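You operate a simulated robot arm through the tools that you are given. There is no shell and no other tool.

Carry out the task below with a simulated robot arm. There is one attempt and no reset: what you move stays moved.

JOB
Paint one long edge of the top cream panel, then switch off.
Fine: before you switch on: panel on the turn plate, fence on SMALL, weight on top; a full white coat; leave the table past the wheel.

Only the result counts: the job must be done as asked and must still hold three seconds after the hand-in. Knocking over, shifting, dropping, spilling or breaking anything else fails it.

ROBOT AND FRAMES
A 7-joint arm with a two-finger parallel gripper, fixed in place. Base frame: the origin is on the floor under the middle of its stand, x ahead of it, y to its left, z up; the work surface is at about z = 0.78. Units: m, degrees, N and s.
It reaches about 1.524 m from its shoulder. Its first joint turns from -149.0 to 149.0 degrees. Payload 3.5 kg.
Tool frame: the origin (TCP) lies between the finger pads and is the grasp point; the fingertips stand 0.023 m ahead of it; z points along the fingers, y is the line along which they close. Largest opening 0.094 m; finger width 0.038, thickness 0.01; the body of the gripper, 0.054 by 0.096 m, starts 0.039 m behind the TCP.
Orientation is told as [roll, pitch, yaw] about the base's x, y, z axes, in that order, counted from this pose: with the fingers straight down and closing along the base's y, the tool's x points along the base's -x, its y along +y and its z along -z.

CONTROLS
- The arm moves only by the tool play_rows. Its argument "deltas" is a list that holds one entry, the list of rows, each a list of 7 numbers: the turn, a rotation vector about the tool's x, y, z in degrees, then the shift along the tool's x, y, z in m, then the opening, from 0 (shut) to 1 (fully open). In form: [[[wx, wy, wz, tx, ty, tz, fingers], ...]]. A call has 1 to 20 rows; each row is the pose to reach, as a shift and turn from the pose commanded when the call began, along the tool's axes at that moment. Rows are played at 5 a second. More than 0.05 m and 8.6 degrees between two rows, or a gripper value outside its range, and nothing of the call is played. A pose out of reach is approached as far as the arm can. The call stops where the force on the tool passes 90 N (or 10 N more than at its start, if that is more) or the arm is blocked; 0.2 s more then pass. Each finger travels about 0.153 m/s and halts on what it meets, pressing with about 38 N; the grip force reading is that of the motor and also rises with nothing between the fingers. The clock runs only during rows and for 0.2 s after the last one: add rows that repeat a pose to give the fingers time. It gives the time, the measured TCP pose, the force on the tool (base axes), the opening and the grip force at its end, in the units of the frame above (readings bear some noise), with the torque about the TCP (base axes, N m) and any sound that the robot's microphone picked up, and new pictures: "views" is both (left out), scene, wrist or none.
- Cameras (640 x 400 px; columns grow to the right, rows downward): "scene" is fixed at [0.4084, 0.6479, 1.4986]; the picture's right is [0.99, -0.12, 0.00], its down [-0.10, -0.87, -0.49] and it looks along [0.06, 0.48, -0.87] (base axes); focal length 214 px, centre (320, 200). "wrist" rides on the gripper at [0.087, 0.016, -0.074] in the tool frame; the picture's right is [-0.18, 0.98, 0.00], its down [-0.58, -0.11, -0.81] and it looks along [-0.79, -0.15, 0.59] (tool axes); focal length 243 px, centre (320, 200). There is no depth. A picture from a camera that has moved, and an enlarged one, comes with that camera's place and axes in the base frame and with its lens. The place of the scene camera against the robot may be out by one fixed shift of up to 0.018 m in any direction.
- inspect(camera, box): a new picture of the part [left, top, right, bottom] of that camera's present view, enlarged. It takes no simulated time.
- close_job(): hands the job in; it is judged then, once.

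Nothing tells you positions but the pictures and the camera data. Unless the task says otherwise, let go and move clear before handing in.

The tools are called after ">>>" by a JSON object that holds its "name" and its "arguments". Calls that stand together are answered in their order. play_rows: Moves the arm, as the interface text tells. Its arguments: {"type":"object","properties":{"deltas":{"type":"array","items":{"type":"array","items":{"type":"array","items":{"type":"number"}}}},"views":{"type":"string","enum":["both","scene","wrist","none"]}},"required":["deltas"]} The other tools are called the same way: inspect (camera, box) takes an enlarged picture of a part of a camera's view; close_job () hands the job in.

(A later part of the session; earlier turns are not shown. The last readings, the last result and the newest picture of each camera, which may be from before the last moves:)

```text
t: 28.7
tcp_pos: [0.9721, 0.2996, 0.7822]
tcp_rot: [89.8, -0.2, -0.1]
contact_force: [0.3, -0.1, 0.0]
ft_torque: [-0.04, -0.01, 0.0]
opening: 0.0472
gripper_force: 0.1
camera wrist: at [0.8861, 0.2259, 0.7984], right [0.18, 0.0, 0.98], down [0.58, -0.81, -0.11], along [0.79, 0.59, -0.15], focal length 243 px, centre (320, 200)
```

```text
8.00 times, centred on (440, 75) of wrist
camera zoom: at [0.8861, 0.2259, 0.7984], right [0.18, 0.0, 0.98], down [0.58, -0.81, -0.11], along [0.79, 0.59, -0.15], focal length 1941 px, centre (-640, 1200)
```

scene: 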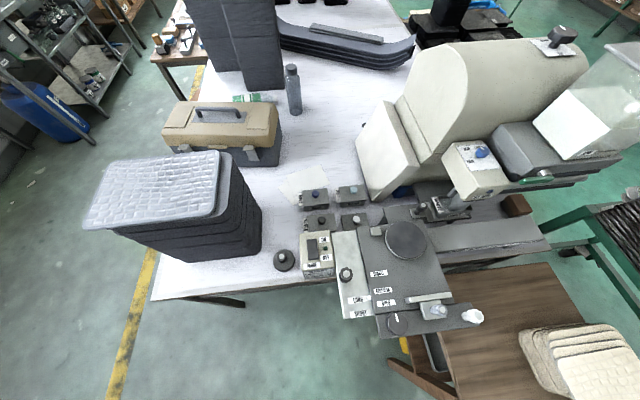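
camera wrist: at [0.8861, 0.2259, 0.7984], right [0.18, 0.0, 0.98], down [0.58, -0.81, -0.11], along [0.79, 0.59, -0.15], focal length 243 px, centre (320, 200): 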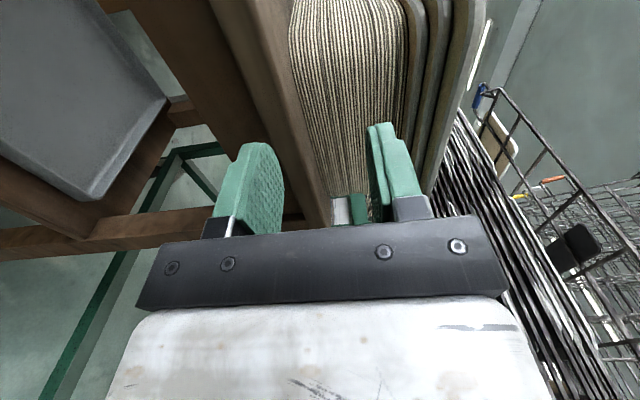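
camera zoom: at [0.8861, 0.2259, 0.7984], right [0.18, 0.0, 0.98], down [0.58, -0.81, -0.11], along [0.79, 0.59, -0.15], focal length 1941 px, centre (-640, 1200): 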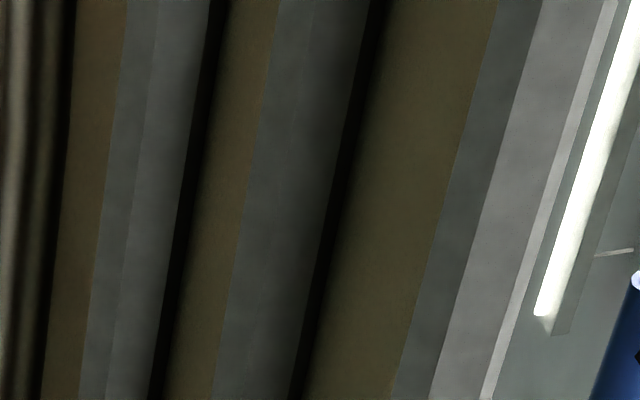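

The undersides show clearly: the top panel is about 7.5 mm thick and overhangs the second by roughly 20 mm. The fingertips reached just a little too far before. I'll re-approach with about 10 mm less insertion and a slightly higher centre.

>>> {"name": "play_rows", "arguments": {"deltas": [[[0, 0, 0, -0.005, 0.02, -0.015, 0.5], [0, 0, 0, -0.01, 0.05, -0.015, 0.5], [0, 0, 0, -0.017, 0.0885, -0.01, 0.5], [0, 0, 0, -0.017, 0.0885, 0.02, 0.5], [0, 0, 0, -0.017, 0.0885, 0.045, 0.5], [0, 0, 0, -0.017, 0.0885, 0.056, 0.5], [0, 0, 0, -0.017, 0.0885, 0.056, 0.5]]]}}

>>> {"name": "inspect", "arguments": {"camera": "wrist", "box": [200, 60, 440, 210]}}

```text
t: 30.3
tcp_pos: [0.9893, 0.3562, 0.8704]
tcp_rot: [89.9, 0.0, 0.0]
contact_force: [-0.4, -0.1, -0.3]
ft_torque: [0.02, -0.02, -0.01]
opening: 0.0471
gripper_force: 0.1
camera wrist: at [0.9021, 0.282, 0.8872], right [0.18, 0.0, 0.98], down [0.58, -0.81, -0.11], along [0.79, 0.59, -0.15], focal length 243 px, centre (320, 200)
```

scene: 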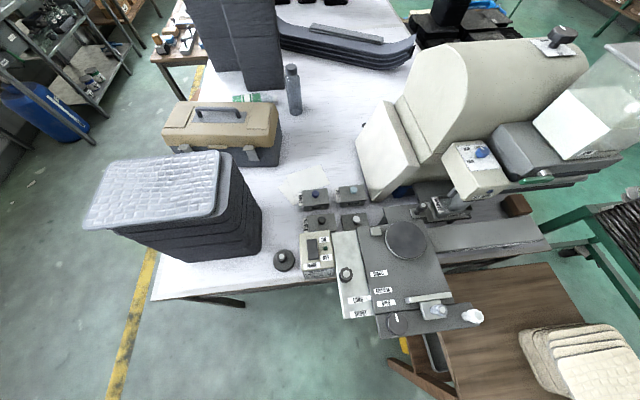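
wrist: 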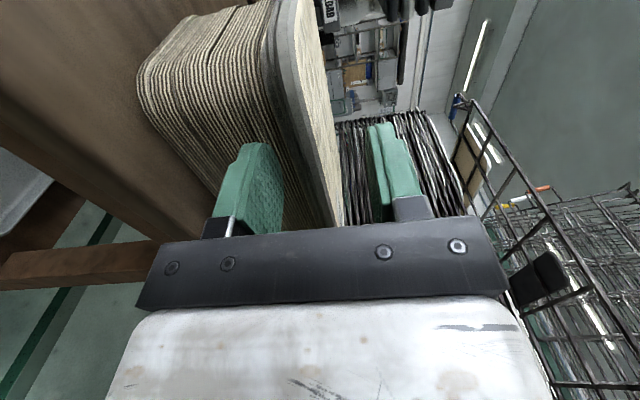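

```text
2.67 times, centred on (320, 135) of wrist
camera zoom: at [0.9021, 0.282, 0.8872], right [0.18, 0.0, 0.98], down [0.58, -0.81, -0.11], along [0.79, 0.59, -0.15], focal length 647 px, centre (320, 373)
```

zoom: 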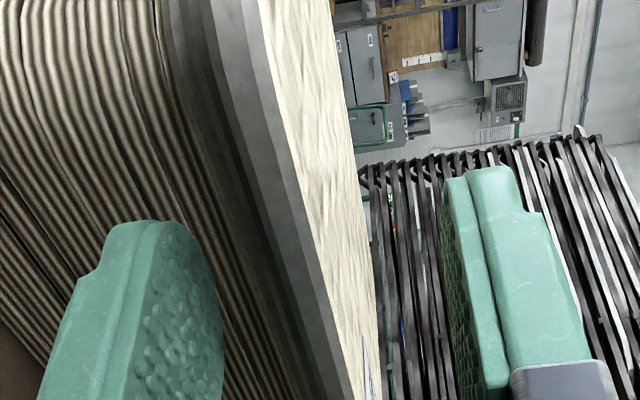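

The fingertips should now overlap only the top panel. I'll close.

>>> {"name": "play_rows", "arguments": {"deltas": [[[0, 0, 0, 0, 0, 0, 0.3], [0, 0, 0, 0, 0, 0, 0.15], [0, 0, 0, 0, 0, 0, 0.0], [0, 0, 0, 0, 0, 0, 0.0], [0, 0, 0, 0, 0, 0, 0.0]]], "views": "wrist"}}

>>> {"name": "inspect", "arguments": {"camera": "wrist", "box": [200, 60, 440, 210]}}

```text
t: 31.5
tcp_pos: [0.989, 0.3551, 0.8713]
tcp_rot: [90.0, -0.1, 0.0]
contact_force: [-0.4, -0.9, 0.3]
ft_torque: [-0.05, 0.02, -0.01]
opening: 0.0073
gripper_force: 38.3
camera wrist: at [0.9021, 0.2818, 0.8871], right [0.18, 0.0, 0.98], down [0.58, -0.81, -0.11], along [0.79, 0.59, -0.15], focal length 243 px, centre (320, 200)
```

wrist: 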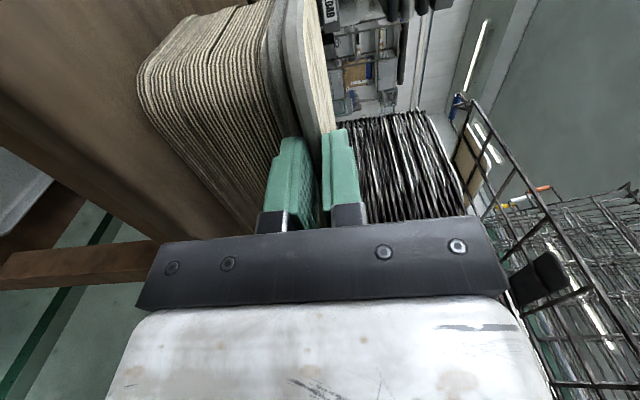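

```text
2.67 times, centred on (320, 135) of wrist
camera zoom: at [0.9021, 0.2818, 0.8871], right [0.18, 0.0, 0.98], down [0.58, -0.81, -0.11], along [0.79, 0.59, -0.15], focal length 647 px, centre (320, 373)
```

zoom: 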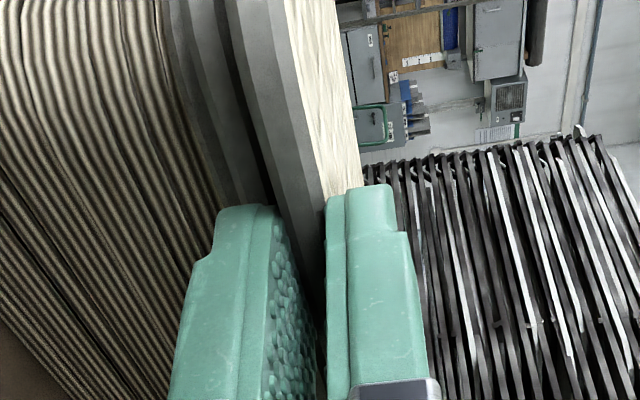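

The opening is now 7.3 mm, which is one panel. I'll lift slowly and check.

>>> {"name": "play_rows", "arguments": {"deltas": [[[0, 0, 0, 0, 0.004, 0, 0], [0, 0, 0, 0, 0.01, 0, 0], [0, 0, 0, 0, 0.02, 0, 0], [0, 0, 0, 0, 0.035, 0, 0], [0, 0, 0, 0, 0.05, 0, 0]]]}}

>>> {"name": "inspect", "arguments": {"camera": "wrist", "box": [120, 0, 440, 200]}}

>>> {"name": "inspect", "arguments": {"camera": "scene", "box": [480, 300, 640, 400]}}

```text
t: 32.7
tcp_pos: [0.9885, 0.3585, 0.9214]
tcp_rot: [90.0, -0.1, -0.1]
contact_force: [0.7, 0.8, -0.6]
ft_torque: [-0.06, 0.07, -0.02]
opening: 0.0075
gripper_force: 38.0
camera wrist: at [0.9011, 0.283, 0.9368], right [0.18, 0.0, 0.98], down [0.58, -0.81, -0.11], along [0.79, 0.59, -0.15], focal length 243 px, centre (320, 200)
```

scene: 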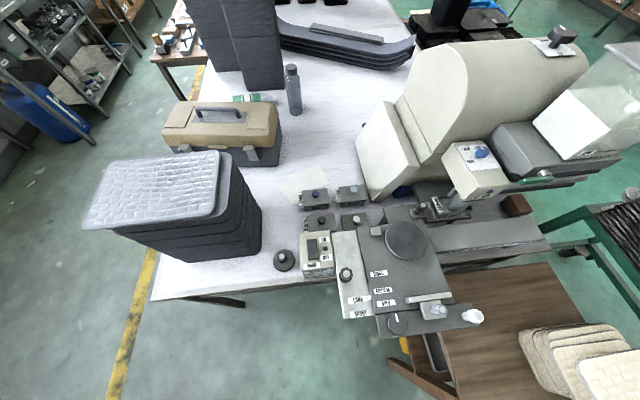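
wrist: 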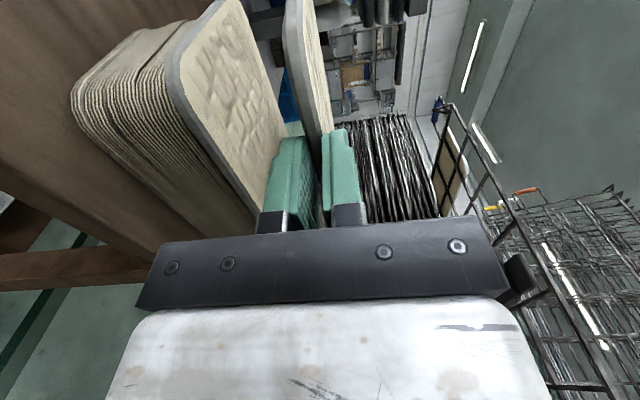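

```text
2.00 times, centred on (280, 100) of wrist
camera zoom: at [0.9011, 0.283, 0.9368], right [0.18, 0.0, 0.98], down [0.58, -0.81, -0.11], along [0.79, 0.59, -0.15], focal length 485 px, centre (400, 400)
```

zoom: 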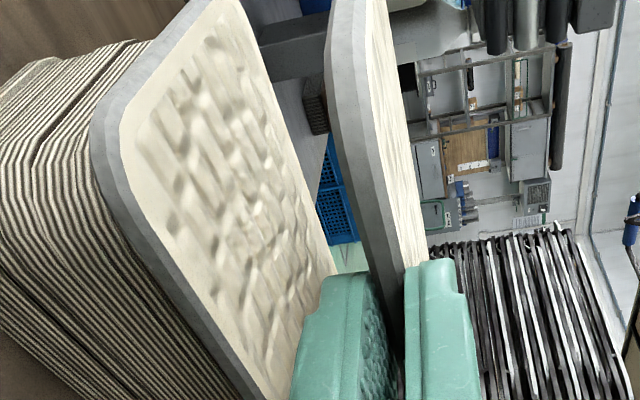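

```text
4.00 times, centred on (560, 350) of scene
camera zoom: at [0.4084, 0.6479, 1.4986], right [0.99, -0.12, 0.0], down [-0.1, -0.87, -0.49], along [0.06, 0.48, -0.87], focal length 858 px, centre (-640, -400)
```

zoom: 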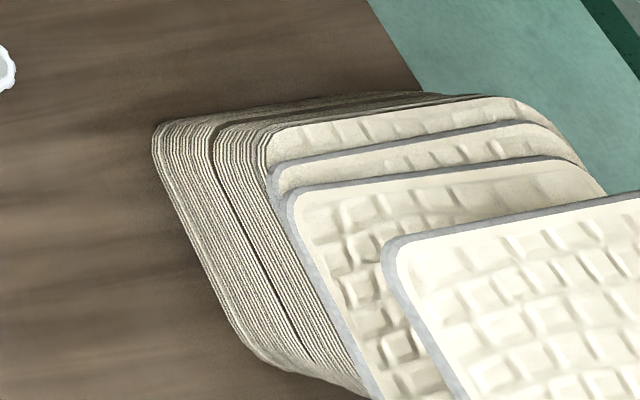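

Only the top panel is in the gripper now. I'll carry it up and across level, keeping clear of the white handle and the paint head.

>>> {"name": "play_rows", "arguments": {"deltas": [[[0, 0, 0, 0, 0.03, 0, 0], [0, 0, 0, 0.0, 0.06, 0, 0], [0, 0, 0, 0.02, 0.09, 0.01, 0], [0, 0, 0, 0.05, 0.12, 0.02, 0], [0, 0, 0, 0.08, 0.14, 0.035, 0], [0, 0, 0, 0.11, 0.15, 0.05, 0], [0, 0, 0, 0.14, 0.165, 0.065, 0], [0, 0, 0, 0.17, 0.175, 0.08, 0], [0, 0, 0, 0.19, 0.18, 0.09, 0]]]}}

```text
t: 34.7
tcp_pos: [0.7955, 0.4447, 1.0991]
tcp_rot: [89.8, -0.1, 0.0]
contact_force: [0.8, 0.7, -1.2]
ft_torque: [-0.06, 0.01, 0.0]
opening: 0.0076
gripper_force: 38.2
camera wrist: at [0.7099, 0.3708, 1.1151], right [0.18, 0.0, 0.98], down [0.58, -0.81, -0.11], along [0.79, 0.59, -0.15], focal length 243 px, centre (320, 200)
```

scene: 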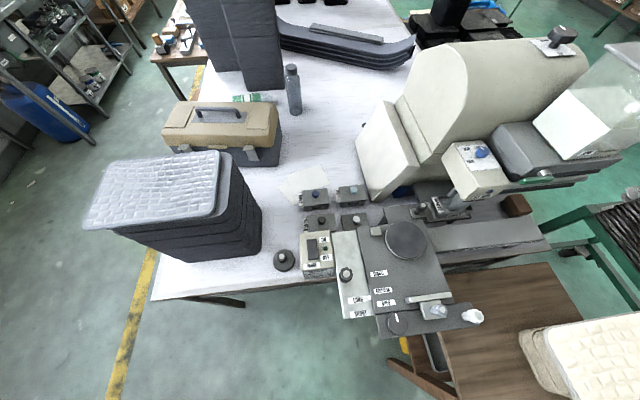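
wrist: 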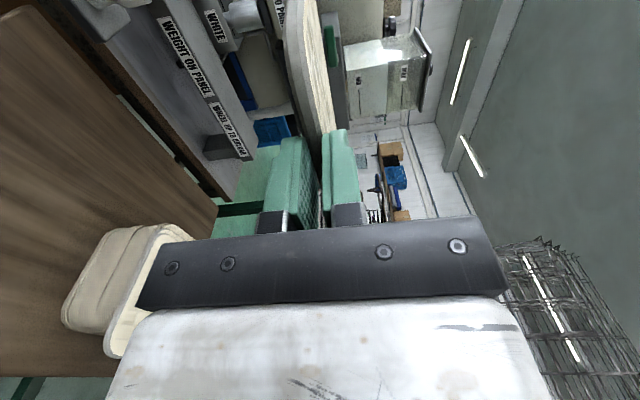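

Holding well. Next I'll move over the turn plate while tilting the panel so its far (+y) edge points down at 45°.

>>> {"name": "play_rows", "arguments": {"deltas": [[[5, 0, 0, 0.021, 0.003, 0.024, 0], [10, 0, 0, 0.042, 0.006, 0.048, 0], [15, 0, 0, 0.063, 0.009, 0.072, 0], [20, 0, 0, 0.084, 0.012, 0.096, 0], [25, 0, 0, 0.105, 0.015, 0.12, 0], [30, 0, 0, 0.126, 0.018, 0.144, 0], [35, 0, 0, 0.147, 0.02, 0.168, 0], [40, 0, 0, 0.168, 0.02, 0.192, 0], [44.8, 0, 0, 0.1875, 0.02, 0.215, 0], [44.8, 0, 0, 0.1875, 0.02, 0.215, 0]]]}}

>>> {"name": "inspect", "arguments": {"camera": "scene", "box": [320, 180, 520, 330]}}

```text
t: 36.9
tcp_pos: [0.6081, 0.6604, 1.1186]
tcp_rot: [45.0, -0.1, -0.2]
contact_force: [0.4, 0.0, -0.3]
ft_torque: [-0.04, 0.04, -0.01]
opening: 0.0072
gripper_force: 37.9
camera wrist: at [0.522, 0.6201, 1.1819], right [0.18, 0.69, 0.7], down [0.58, -0.65, 0.49], along [0.79, 0.31, -0.52], focal length 243 px, centre (320, 200)
```

scene: 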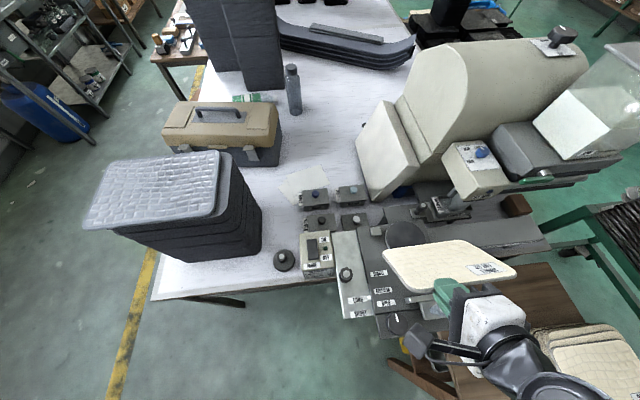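
wrist: 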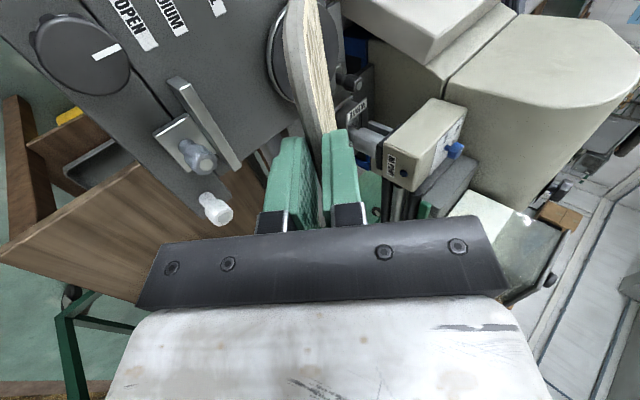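

```text
2.67 times, centred on (420, 255) of scene
camera zoom: at [0.4084, 0.6479, 1.4986], right [0.99, -0.12, 0.0], down [-0.1, -0.87, -0.49], along [0.06, 0.48, -0.87], focal length 572 px, centre (53, 53)
```

zoom: 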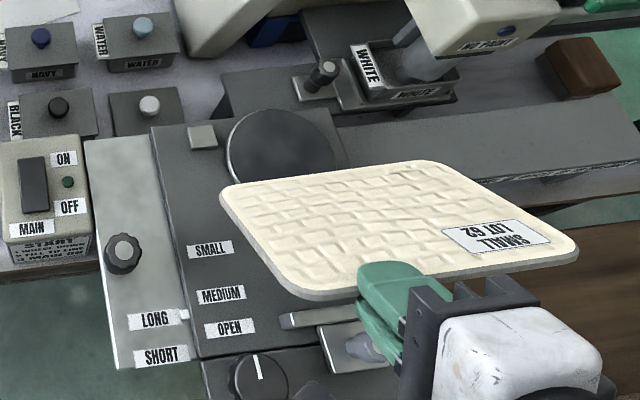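

The panel sits as expected relative to the gripper. I'll bring the far edge over the +y side of the turn plate, stopping just above it.

>>> {"name": "play_rows", "arguments": {"deltas": [[[0, 0, 0, 0, 0.01, 0.02, 0], [0, 0, 0, 0, 0.02, 0.045, 0], [0, 0, 0, 0, 0.022, 0.075, 0], [0, 0, 0, 0, 0.022, 0.098, 0], [0, 0, 0, 0, 0.0216, 0.112, 0], [0, 0, 0, 0, 0.0216, 0.112, 0]]]}}

>>> {"name": "inspect", "arguments": {"camera": "scene", "box": [320, 180, 520, 330]}}

>>> {"name": "inspect", "arguments": {"camera": "wrist", "box": [180, 0, 420, 150]}}

```text
t: 38.3
tcp_pos: [0.6095, 0.7563, 1.0547]
tcp_rot: [45.2, -0.2, -0.1]
contact_force: [-0.2, 0.5, -0.6]
ft_torque: [-0.03, 0.02, 0.03]
opening: 0.0075
gripper_force: 37.9
camera wrist: at [0.5237, 0.7151, 1.1187], right [0.18, 0.69, 0.7], down [0.58, -0.65, 0.49], along [0.79, 0.31, -0.52], focal length 243 px, centre (320, 200)
```

scene: 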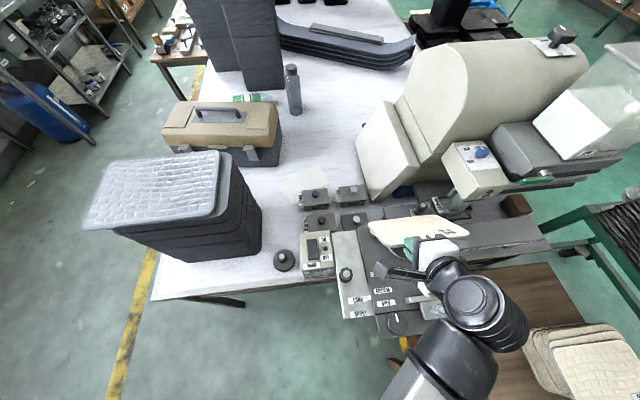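
wrist: 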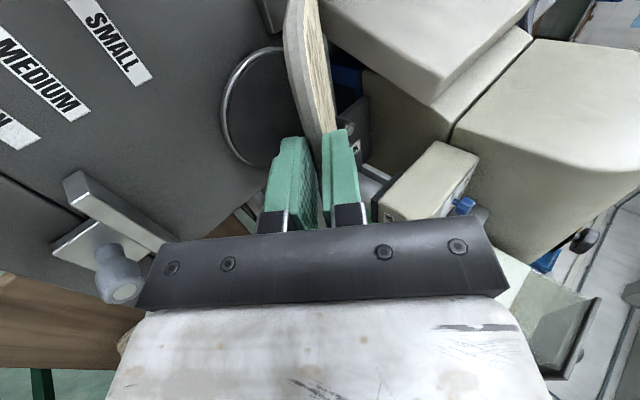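

```text
2.67 times, centred on (420, 255) of scene
camera zoom: at [0.4084, 0.6479, 1.4986], right [0.99, -0.12, 0.0], down [-0.1, -0.87, -0.49], along [0.06, 0.48, -0.87], focal length 572 px, centre (53, 53)
```

zoom: 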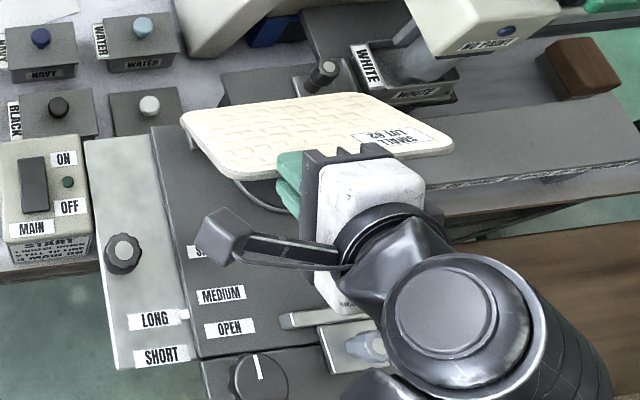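

```text
2.67 times, centred on (300, 75) of wrist
camera zoom: at [0.5237, 0.7151, 1.1187], right [0.18, 0.69, 0.7], down [0.58, -0.65, 0.49], along [0.79, 0.31, -0.52], focal length 647 px, centre (373, 533)
```

zoom: 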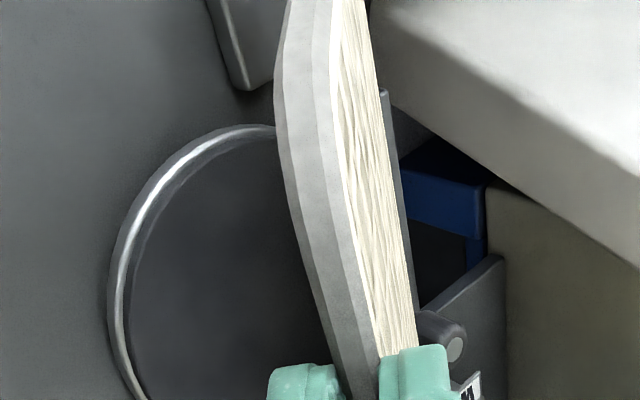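

By the scene view, the far edge is about 10 mm above the turn plate at y ≈ 0.861. I'll lower straight down in small steps and watch the force.

>>> {"name": "play_rows", "arguments": {"deltas": [[[0, 0, 0, 0, -0.003, 0.003, 0], [0, 0, 0, 0, -0.0057, 0.0057, 0], [0, 0, 0, 0, -0.0057, 0.0057, 0]]], "views": "wrist"}}

```text
t: 39.1
tcp_pos: [0.6092, 0.7564, 1.0474]
tcp_rot: [45.1, -0.1, 0.0]
contact_force: [0.7, -0.2, 1.1]
ft_torque: [0.13, 0.0, 0.06]
opening: 0.0072
gripper_force: 38.3
camera wrist: at [0.5236, 0.7151, 1.1107], right [0.18, 0.69, 0.7], down [0.58, -0.65, 0.49], along [0.79, 0.31, -0.52], focal length 243 px, centre (320, 200)
```

wrist: 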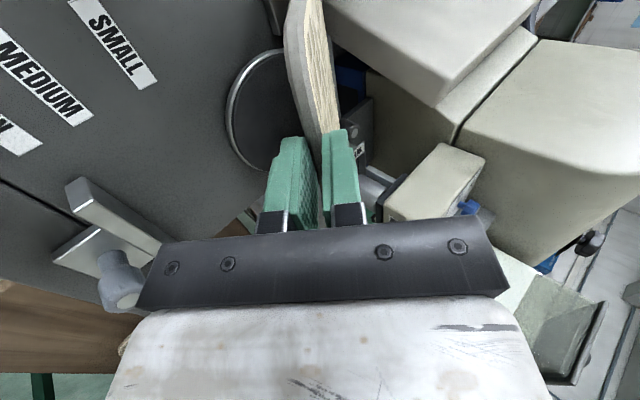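

The torque changed sign, so the far edge is just touching. I'll zoom in to see what it is resting on.

>>> {"name": "inspect", "arguments": {"camera": "wrist", "box": [220, 0, 380, 100]}}

>>> {"name": "inspect", "arguments": {"camera": "scene", "box": [360, 200, 480, 275]}}

```text
4.00 times, centred on (300, 50) of wrist
camera zoom: at [0.5236, 0.7151, 1.1107], right [0.18, 0.69, 0.7], down [0.58, -0.65, 0.49], along [0.79, 0.31, -0.52], focal length 970 px, centre (400, 800)
```

zoom: 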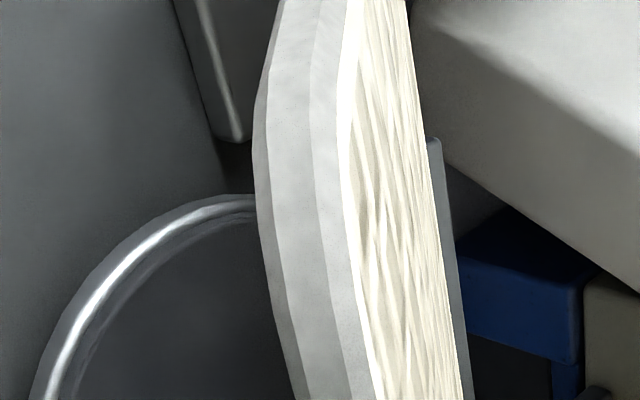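

```text
5.33 times, centred on (420, 238) of scene
camera zoom: at [0.4084, 0.6479, 1.4986], right [0.99, -0.12, 0.0], down [-0.1, -0.87, -0.49], along [0.06, 0.48, -0.87], focal length 1144 px, centre (-213, 0)
```

zoom: 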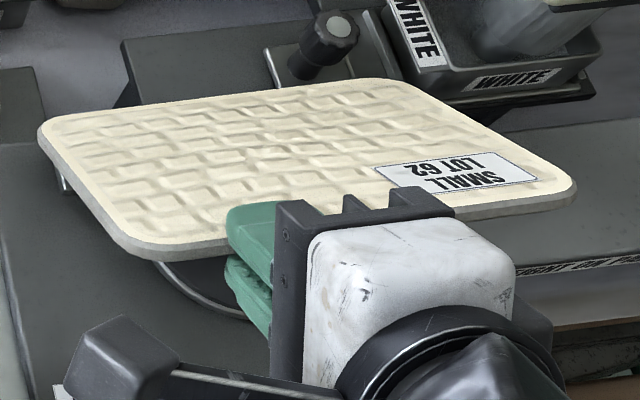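

The far edge touches the plate. I'll now rotate the panel down about that far edge from 45° to 20° tilt, still gripped, keeping above the fence.

>>> {"name": "play_rows", "arguments": {"deltas": [[[-6.25, 0, 0, 0, -0.0169, 0.0005, 0], [-12.5, 0, 0, 0, -0.0336, 0.0028, 0], [-18.75, 0, 0, 0, -0.05, 0.007, 0], [-25, 0, 0, 0, -0.0644, 0.0114, 0], [-25, 0, 0, 0, -0.0644, 0.0114, 0]]]}}

>>> {"name": "inspect", "arguments": {"camera": "wrist", "box": [180, 0, 420, 150]}}

>>> {"name": "inspect", "arguments": {"camera": "scene", "box": [340, 190, 500, 290]}}

```text
t: 40.3
tcp_pos: [0.6107, 0.7176, 0.9926]
tcp_rot: [70.2, -0.3, 0.0]
contact_force: [-0.7, 0.3, 0.8]
ft_torque: [0.05, 0.0, 0.02]
opening: 0.0072
gripper_force: 38.4
camera wrist: at [0.5236, 0.6544, 1.0335], right [0.18, 0.33, 0.93], down [0.58, -0.8, 0.17], along [0.79, 0.51, -0.34], focal length 243 px, centre (320, 200)
```

scene: 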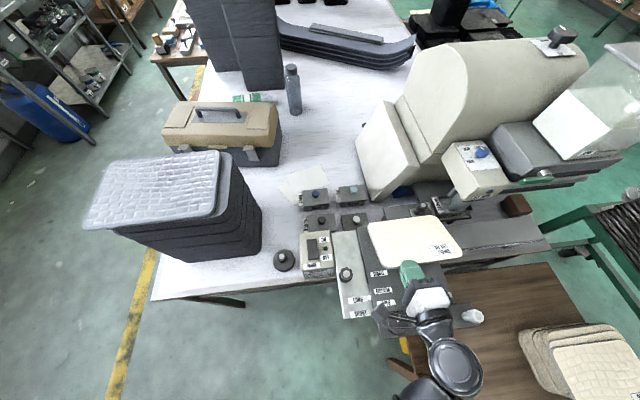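
wrist: 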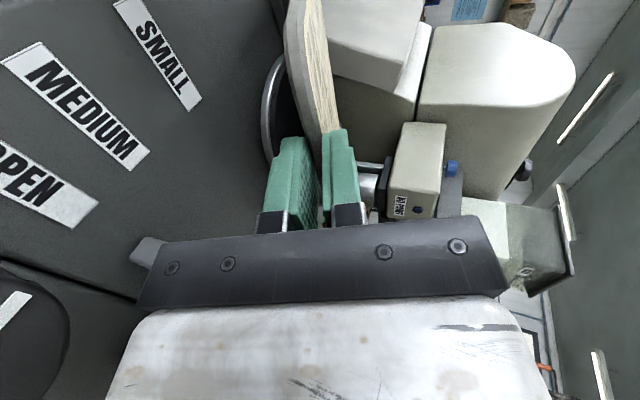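

```text
2.67 times, centred on (300, 75) of wrist
camera zoom: at [0.5236, 0.6544, 1.0335], right [0.18, 0.33, 0.93], down [0.58, -0.8, 0.17], along [0.79, 0.51, -0.34], focal length 647 px, centre (373, 533)
```

zoom: 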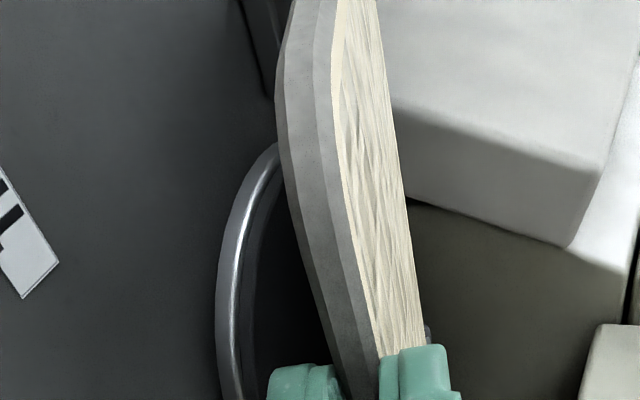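

```text
4.00 times, centred on (420, 240) of scene
camera zoom: at [0.4084, 0.6479, 1.4986], right [0.99, -0.12, 0.0], down [-0.1, -0.87, -0.49], along [0.06, 0.48, -0.87], focal length 858 px, centre (-80, 40)
```

zoom: 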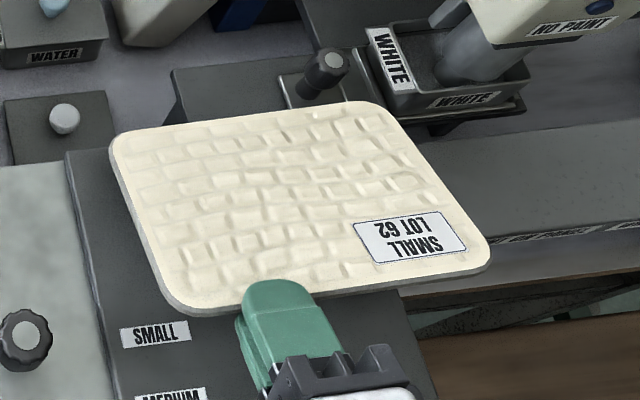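

The panel now rests tilted with its far edge on the plate. I'll open the fingers just a little so it lies on the lower finger, then check.

>>> {"name": "play_rows", "arguments": {"deltas": [[[0, 0, 0, 0, 0, 0, 0.1], [0, 0, 0, 0, 0, 0, 0.13], [0, 0, 0, 0, 0, 0, 0.15], [0, 0, 0, 0, 0, 0, 0.15]]], "views": "wrist"}}

>>> {"name": "inspect", "arguments": {"camera": "scene", "box": [340, 190, 500, 290]}}

>>> {"name": "inspect", "arguments": {"camera": "wrist", "box": [180, 0, 420, 235]}}

```text
t: 41.3
tcp_pos: [0.6101, 0.7182, 0.9918]
tcp_rot: [70.0, -0.1, 0.0]
contact_force: [0.8, 0.1, -0.4]
ft_torque: [0.01, 0.01, 0.0]
opening: 0.0142
gripper_force: 0.2
camera wrist: at [0.5235, 0.6546, 1.0336], right [0.18, 0.33, 0.92], down [0.58, -0.79, 0.17], along [0.79, 0.51, -0.34], focal length 243 px, centre (320, 200)
```

wrist: 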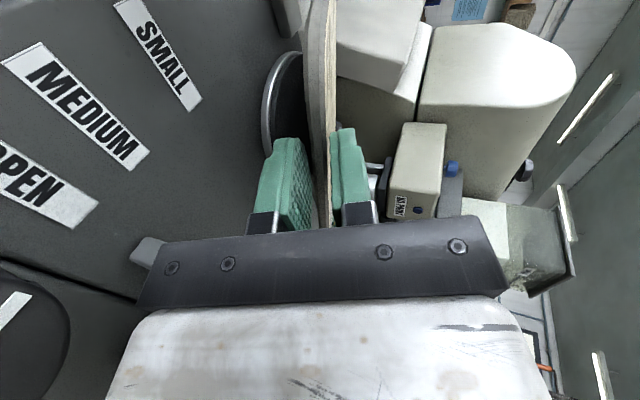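

```text
4.00 times, centred on (420, 240) of scene
camera zoom: at [0.4084, 0.6479, 1.4986], right [0.99, -0.12, 0.0], down [-0.1, -0.87, -0.49], along [0.06, 0.48, -0.87], focal length 858 px, centre (-80, 40)
```

zoom: 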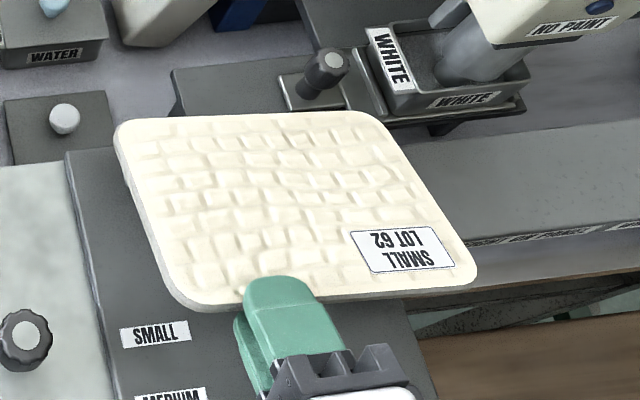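

```text
1.70 times, centred on (300, 118) of wrist
camera zoom: at [0.5235, 0.6546, 1.0336], right [0.18, 0.33, 0.92], down [0.58, -0.79, 0.17], along [0.79, 0.51, -0.34], focal length 413 px, centre (354, 340)
```

zoom: 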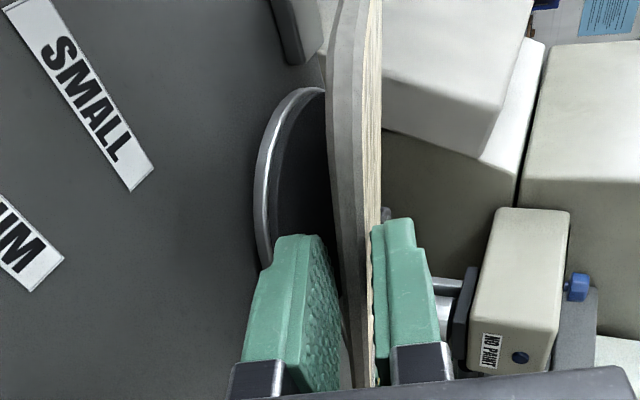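

The panel lies on the lower finger and on the plate. There is a small square block under its far-left corner, so I'll zoom in to judge its height against the plate.

>>> {"name": "inspect", "arguments": {"camera": "wrist", "box": [240, 0, 360, 75]}}

>>> {"name": "inspect", "arguments": {"camera": "scene", "box": [350, 205, 400, 240]}}

```text
5.33 times, centred on (300, 38) of wrist
camera zoom: at [0.5235, 0.6546, 1.0336], right [0.18, 0.33, 0.92], down [0.58, -0.79, 0.17], along [0.79, 0.51, -0.34], focal length 1294 px, centre (427, 1067)
```

zoom: 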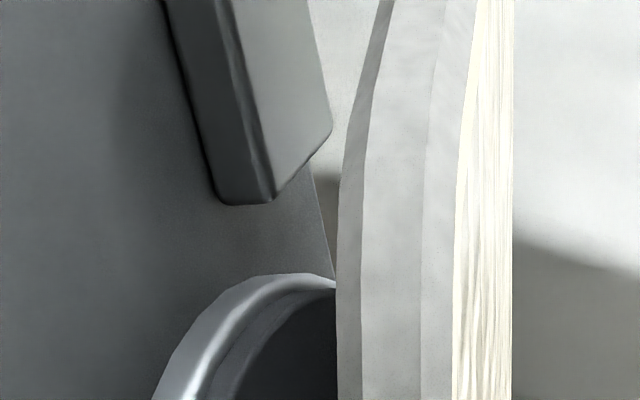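

```text
11.43 times, centred on (375, 222) of scene
camera zoom: at [0.4084, 0.6479, 1.4986], right [0.99, -0.12, 0.0], down [-0.1, -0.87, -0.49], along [0.06, 0.48, -0.87], focal length 2451 px, centre (-309, -57)
```

zoom: 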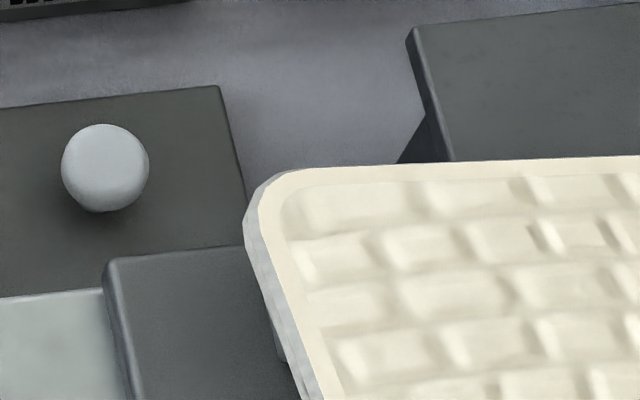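

The block is no taller than the turn plate, so it won't be in the way. I'll slide the lower finger a bit further under for safe support, open a little more, and then rotate the hand steeper about the fingertip.

>>> {"name": "play_rows", "arguments": {"deltas": [[[0, 0, 0, 0, 0, 0.004, 0.15], [0, 0, 0, 0, 0, 0.008, 0.15], [0, 0, 0, 0, 0, 0.008, 0.2], [0, 0, 0, 0, 0, 0.008, 0.27], [0, 0, 0, 0, 0, 0.008, 0.27]]], "views": "wrist"}}

>>> {"name": "inspect", "arguments": {"camera": "scene", "box": [340, 190, 500, 290]}}

```text
t: 42.5
tcp_pos: [0.6101, 0.7265, 0.9904]
tcp_rot: [70.2, -0.1, -0.1]
contact_force: [0.4, 0.3, -0.8]
ft_torque: [-0.01, 0.04, -0.02]
opening: 0.0257
gripper_force: 0.1
camera wrist: at [0.5241, 0.6621, 1.0309], right [0.18, 0.33, 0.92], down [0.58, -0.79, 0.17], along [0.79, 0.51, -0.34], focal length 243 px, centre (320, 200)
```

wrist: 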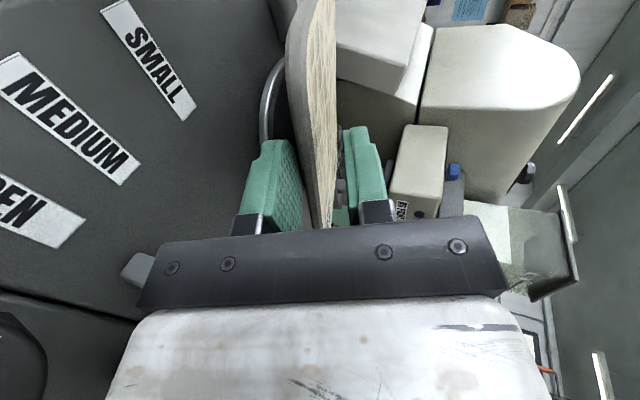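

```text
4.00 times, centred on (420, 240) of scene
camera zoom: at [0.4084, 0.6479, 1.4986], right [0.99, -0.12, 0.0], down [-0.1, -0.87, -0.49], along [0.06, 0.48, -0.87], focal length 858 px, centre (-80, 40)
```

zoom: 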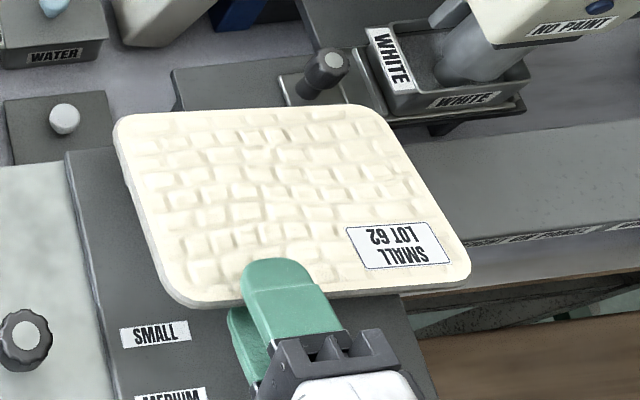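

Supported well under the near edge. Now I'll rotate the hand to 45° about the lower fingertip and lower the near edge to about 10 mm above the plate.

>>> {"name": "play_rows", "arguments": {"deltas": [[[8.4, 0, 0, 0, 0.0033, 0.002, 0.27], [16.8, 0, 0, 0, 0.0062, 0.0046, 0.27], [25.2, 0, 0, 0, 0.0086, 0.0075, 0.27], [25.2, 0, 0, 0, -0.0041, 0.0105, 0.27], [25.2, 0, 0, 0, -0.0164, 0.0134, 0.27], [25.2, 0, 0, 0, -0.0164, 0.0134, 0.27]]]}}

>>> {"name": "inspect", "arguments": {"camera": "scene", "box": [340, 190, 500, 290]}}

>>> {"name": "inspect", "arguments": {"camera": "wrist", "box": [180, 0, 420, 235]}}

```text
t: 43.9
tcp_pos: [0.6107, 0.732, 0.9713]
tcp_rot: [44.9, -0.1, 0.1]
contact_force: [-0.1, -0.3, -0.7]
ft_torque: [0.0, 0.06, 0.0]
opening: 0.0255
gripper_force: 0.0
camera wrist: at [0.5241, 0.6918, 1.0349], right [0.18, 0.7, 0.69], down [0.58, -0.65, 0.5], along [0.79, 0.31, -0.52], focal length 243 px, centre (320, 200)
```

scene: 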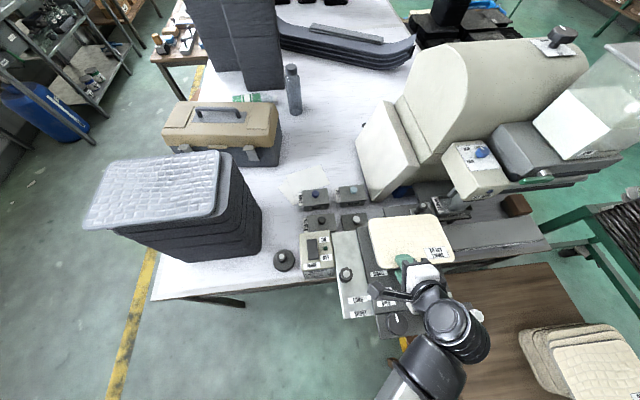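
wrist: 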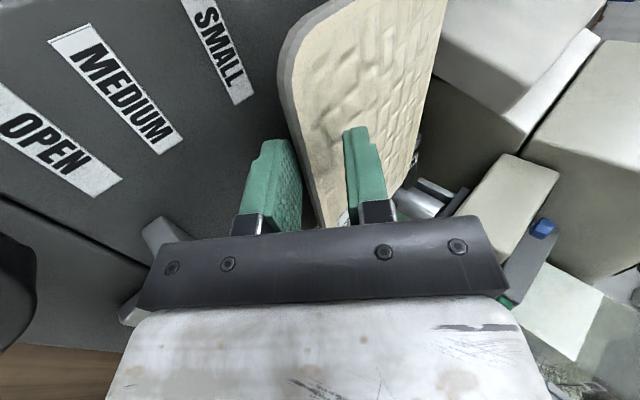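

```text
4.00 times, centred on (420, 240) of scene
camera zoom: at [0.4084, 0.6479, 1.4986], right [0.99, -0.12, 0.0], down [-0.1, -0.87, -0.49], along [0.06, 0.48, -0.87], focal length 858 px, centre (-80, 40)
```

zoom: 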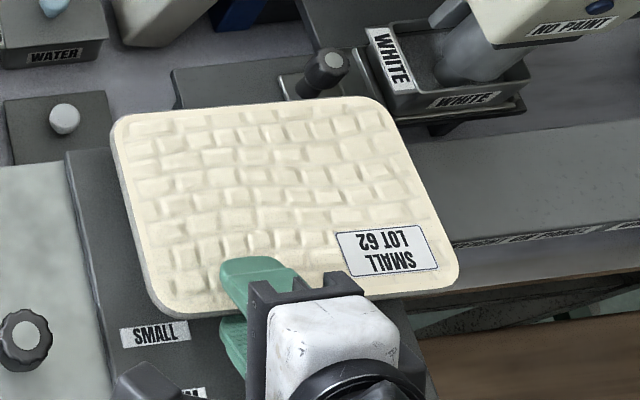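

```text
1.70 times, centred on (300, 118) of wrist
camera zoom: at [0.5241, 0.6918, 1.0349], right [0.18, 0.7, 0.69], down [0.58, -0.65, 0.5], along [0.79, 0.31, -0.52], focal length 413 px, centre (354, 340)
```

zoom: 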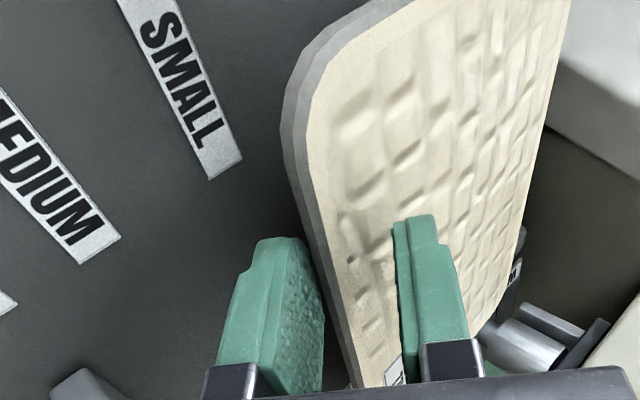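

The panel is almost flat. I'll lower the last few millimetres, then slide the lower finger out along -y and rise.

>>> {"name": "play_rows", "arguments": {"deltas": [[[0, 0, 0, 0, -0.0042, 0.0042, 0.27], [0, 0, 0, 0, -0.0078, 0.0007, 0.27], [0, 0, 0, 0, -0.0113, -0.0029, 0.27], [0, 0, 0, 0, -0.0149, -0.0064, 0.27], [0, 0, 0, 0, -0.0184, -0.01, 0.27], [0, 0, 0, 0, -0.0254, -0.017, 0.27], [0, 0, 0, 0, -0.0113, -0.0311, 0.27], [0, 0, 0, 0, 0.01, -0.0523, 0.27], [0, 0, 0, 0, 0.03, -0.075, 0.27]]]}}

>>> {"name": "inspect", "arguments": {"camera": "scene", "box": [340, 190, 500, 290]}}

>>> {"name": "inspect", "arguments": {"camera": "wrist", "box": [180, 0, 420, 235]}}

```text
t: 45.9
tcp_pos: [0.6095, 0.7009, 1.0452]
tcp_rot: [44.9, -0.1, 0.0]
contact_force: [-0.4, -0.1, 0.1]
ft_torque: [-0.03, 0.0, -0.01]
opening: 0.0252
gripper_force: 0.0
camera wrist: at [0.5228, 0.6599, 1.1099], right [0.18, 0.7, 0.69], down [0.58, -0.65, 0.5], along [0.79, 0.31, -0.52], focal length 243 px, centre (320, 200)
```

scene: 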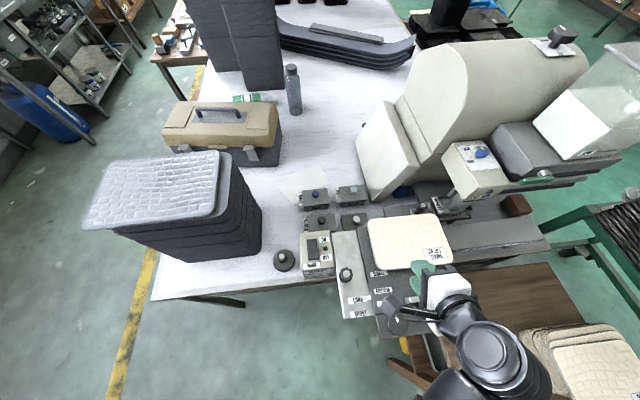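
wrist: 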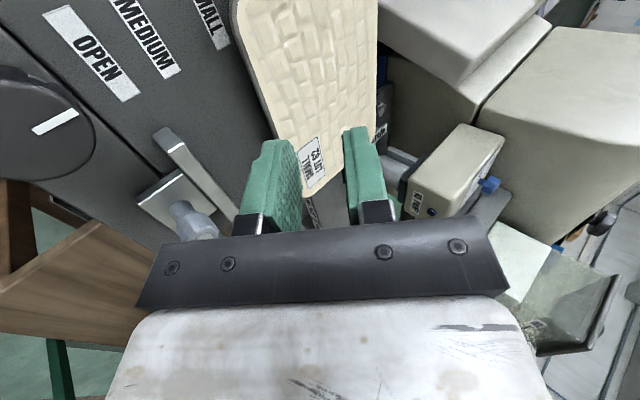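

```text
4.00 times, centred on (420, 240) of scene
camera zoom: at [0.4084, 0.6479, 1.4986], right [0.99, -0.12, 0.0], down [-0.1, -0.87, -0.49], along [0.06, 0.48, -0.87], focal length 858 px, centre (-80, 40)
```

zoom: 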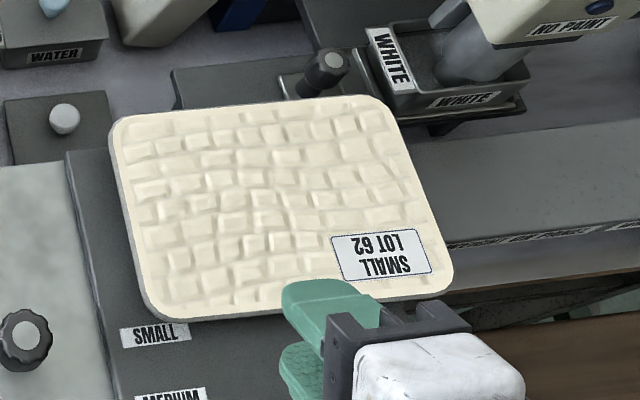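

```text
1.70 times, centred on (300, 118) of wrist
camera zoom: at [0.5228, 0.6599, 1.1099], right [0.18, 0.7, 0.69], down [0.58, -0.65, 0.5], along [0.79, 0.31, -0.52], focal length 413 px, centre (354, 340)
```

zoom: 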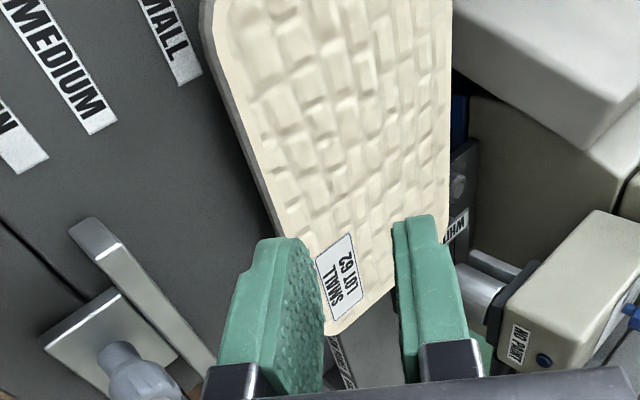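

The panel is flat on the turn plate, centred within about 1 cm, with its near edge just past the SMALL line. Next I'll turn the gripper vertical above the fence knob.

>>> {"name": "play_rows", "arguments": {"deltas": [[[7.5, 0, 0, -0.008, -0.001, -0.02, 0.4], [15, 0, 0, -0.017, -0.008, -0.03, 0.6], [22.5, 0, 0, -0.025, -0.015, -0.037, 0.64], [30, 0, 0, -0.034, -0.021, -0.043, 0.64], [37.5, 0, 0, -0.042, -0.027, -0.049, 0.64], [44.9, 0, 0, -0.0505, -0.0336, -0.0547, 0.64], [44.9, 0, 0, -0.0505, -0.0336, -0.0547, 0.64]]]}}

>>> {"name": "inspect", "arguments": {"camera": "wrist", "box": [180, 0, 480, 235]}}

>>> {"name": "inspect", "arguments": {"camera": "scene", "box": [340, 190, 500, 290]}}

```text
t: 47.5
tcp_pos: [0.6604, 0.6371, 1.061]
tcp_rot: [-0.1, -0.2, 0.0]
contact_force: [-0.4, -0.1, -0.9]
ft_torque: [-0.01, 0.0, -0.03]
opening: 0.0602
gripper_force: 0.0
camera wrist: at [0.5738, 0.6543, 1.1351], right [0.18, 0.98, 0.0], down [0.58, -0.11, 0.81], along [0.79, -0.15, -0.59], focal length 243 px, centre (320, 200)
```

scene: 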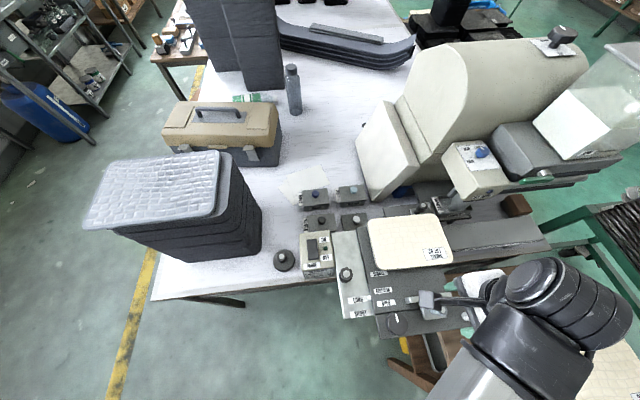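
wrist: 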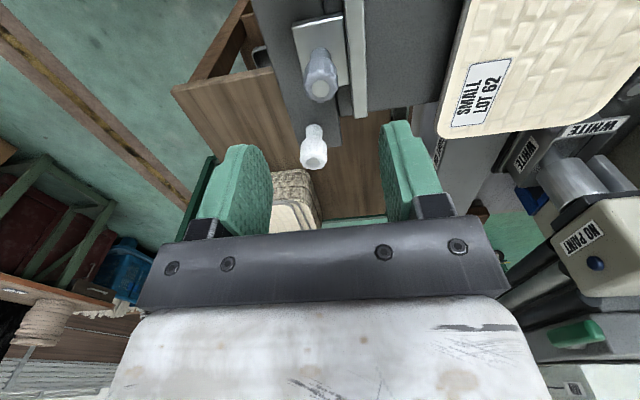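

```text
1.70 times, centred on (330, 118) of wrist
camera zoom: at [0.5738, 0.6543, 1.1351], right [0.18, 0.98, 0.0], down [0.58, -0.11, 0.81], along [0.79, -0.15, -0.59], focal length 413 px, centre (303, 340)
```

zoom: 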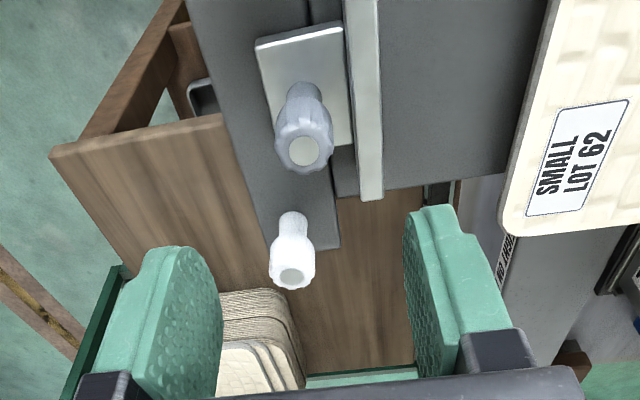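

```text
4.00 times, centred on (420, 240) of scene
camera zoom: at [0.4084, 0.6479, 1.4986], right [0.99, -0.12, 0.0], down [-0.1, -0.87, -0.49], along [0.06, 0.48, -0.87], focal length 858 px, centre (-80, 40)
```

zoom: 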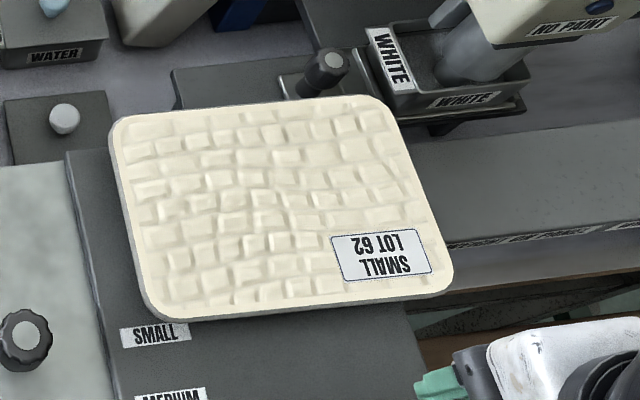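

The knob is right under the gripper at (0.660, 0.639). I'll descend to grip its upper part, staying above the fence bar.

>>> {"name": "play_rows", "arguments": {"deltas": [[[0, 0, 0, 0, 0.0015, 0.03, 0.64], [0, 0, 0, 0, 0.0015, 0.06, 0.64], [0, 0, 0, 0, 0.0015, 0.076, 0.64], [0, 0, 0, 0, 0.0015, 0.076, 0.3], [0, 0, 0, 0, 0.0015, 0.076, 0.0], [0, 0, 0, 0, 0.0015, 0.076, 0.0], [0, 0, 0, 0, 0.0015, 0.076, 0.0]]]}}

```text
t: 49.1
tcp_pos: [0.6607, 0.6384, 0.9844]
tcp_rot: [0.0, -0.1, 0.1]
contact_force: [0.5, -3.5, -6.7]
ft_torque: [-0.11, -0.19, -0.04]
opening: 0.0229
gripper_force: 44.9
camera wrist: at [0.5745, 0.656, 1.0588], right [0.18, 0.98, 0.0], down [0.58, -0.11, 0.81], along [0.79, -0.15, -0.59], focal length 243 px, centre (320, 200)
```

scene: 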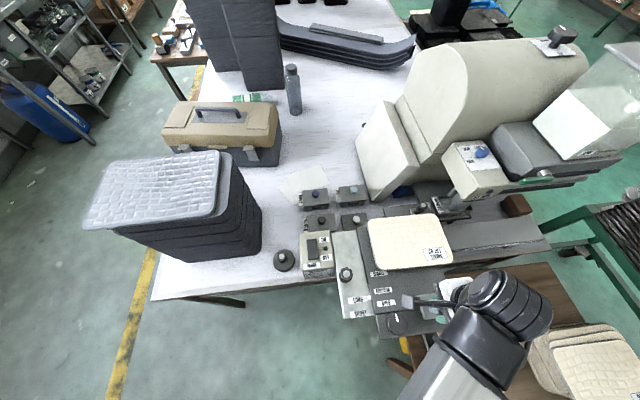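
wrist: 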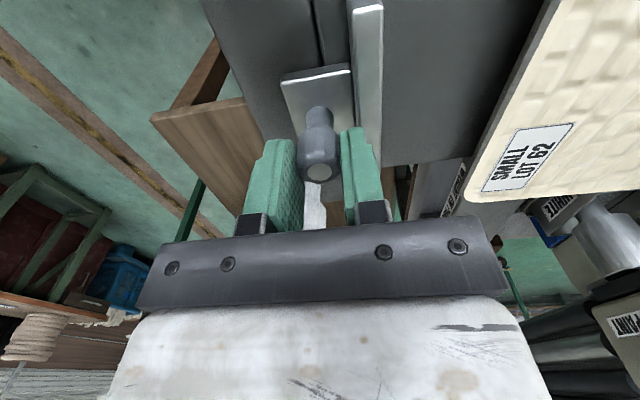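

The knob is gripped at 23 mm. I'll slide toward +y a little first to see whether the fence moves freely.

>>> {"name": "play_rows", "arguments": {"deltas": [[[0, 0, 0, 0, 0.005, 0, 0], [0, 0, 0, 0, 0.012, 0, 0], [0, 0, 0, 0, 0.02, 0, 0]]]}}

>>> {"name": "inspect", "arguments": {"camera": "wrist", "box": [180, 0, 500, 235]}}

```text
t: 49.9
tcp_pos: [0.6616, 0.6609, 0.9843]
tcp_rot: [0.0, -0.2, 0.0]
contact_force: [6.9, -0.6, 1.8]
ft_torque: [-0.12, 0.85, 0.06]
opening: 0.0229
gripper_force: 45.5
camera wrist: at [0.5744, 0.6768, 1.0588], right [0.18, 0.98, 0.0], down [0.58, -0.11, 0.81], along [0.79, -0.15, -0.59], focal length 243 px, centre (320, 200)
```

scene: 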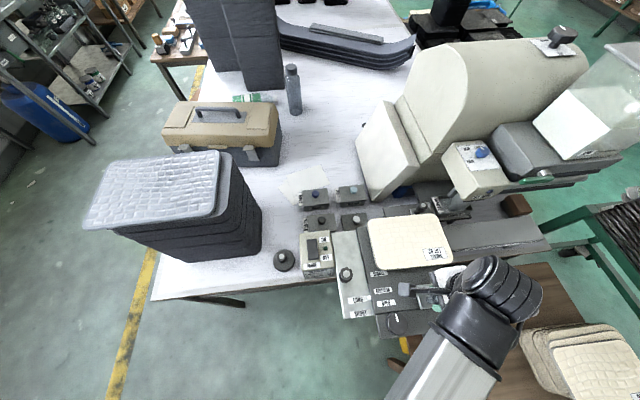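
wrist: 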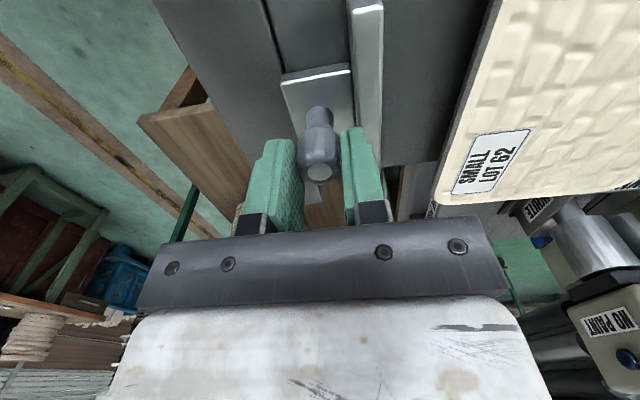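

```text
1.70 times, centred on (340, 118) of wrist
camera zoom: at [0.5744, 0.6768, 1.0588], right [0.18, 0.98, 0.0], down [0.58, -0.11, 0.81], along [0.79, -0.15, -0.59], focal length 413 px, centre (286, 340)
```

zoom: 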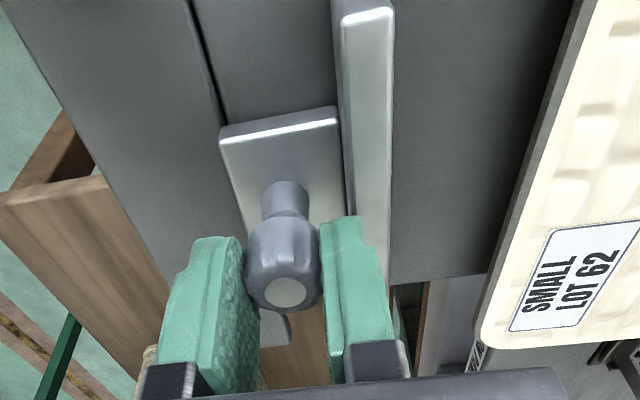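

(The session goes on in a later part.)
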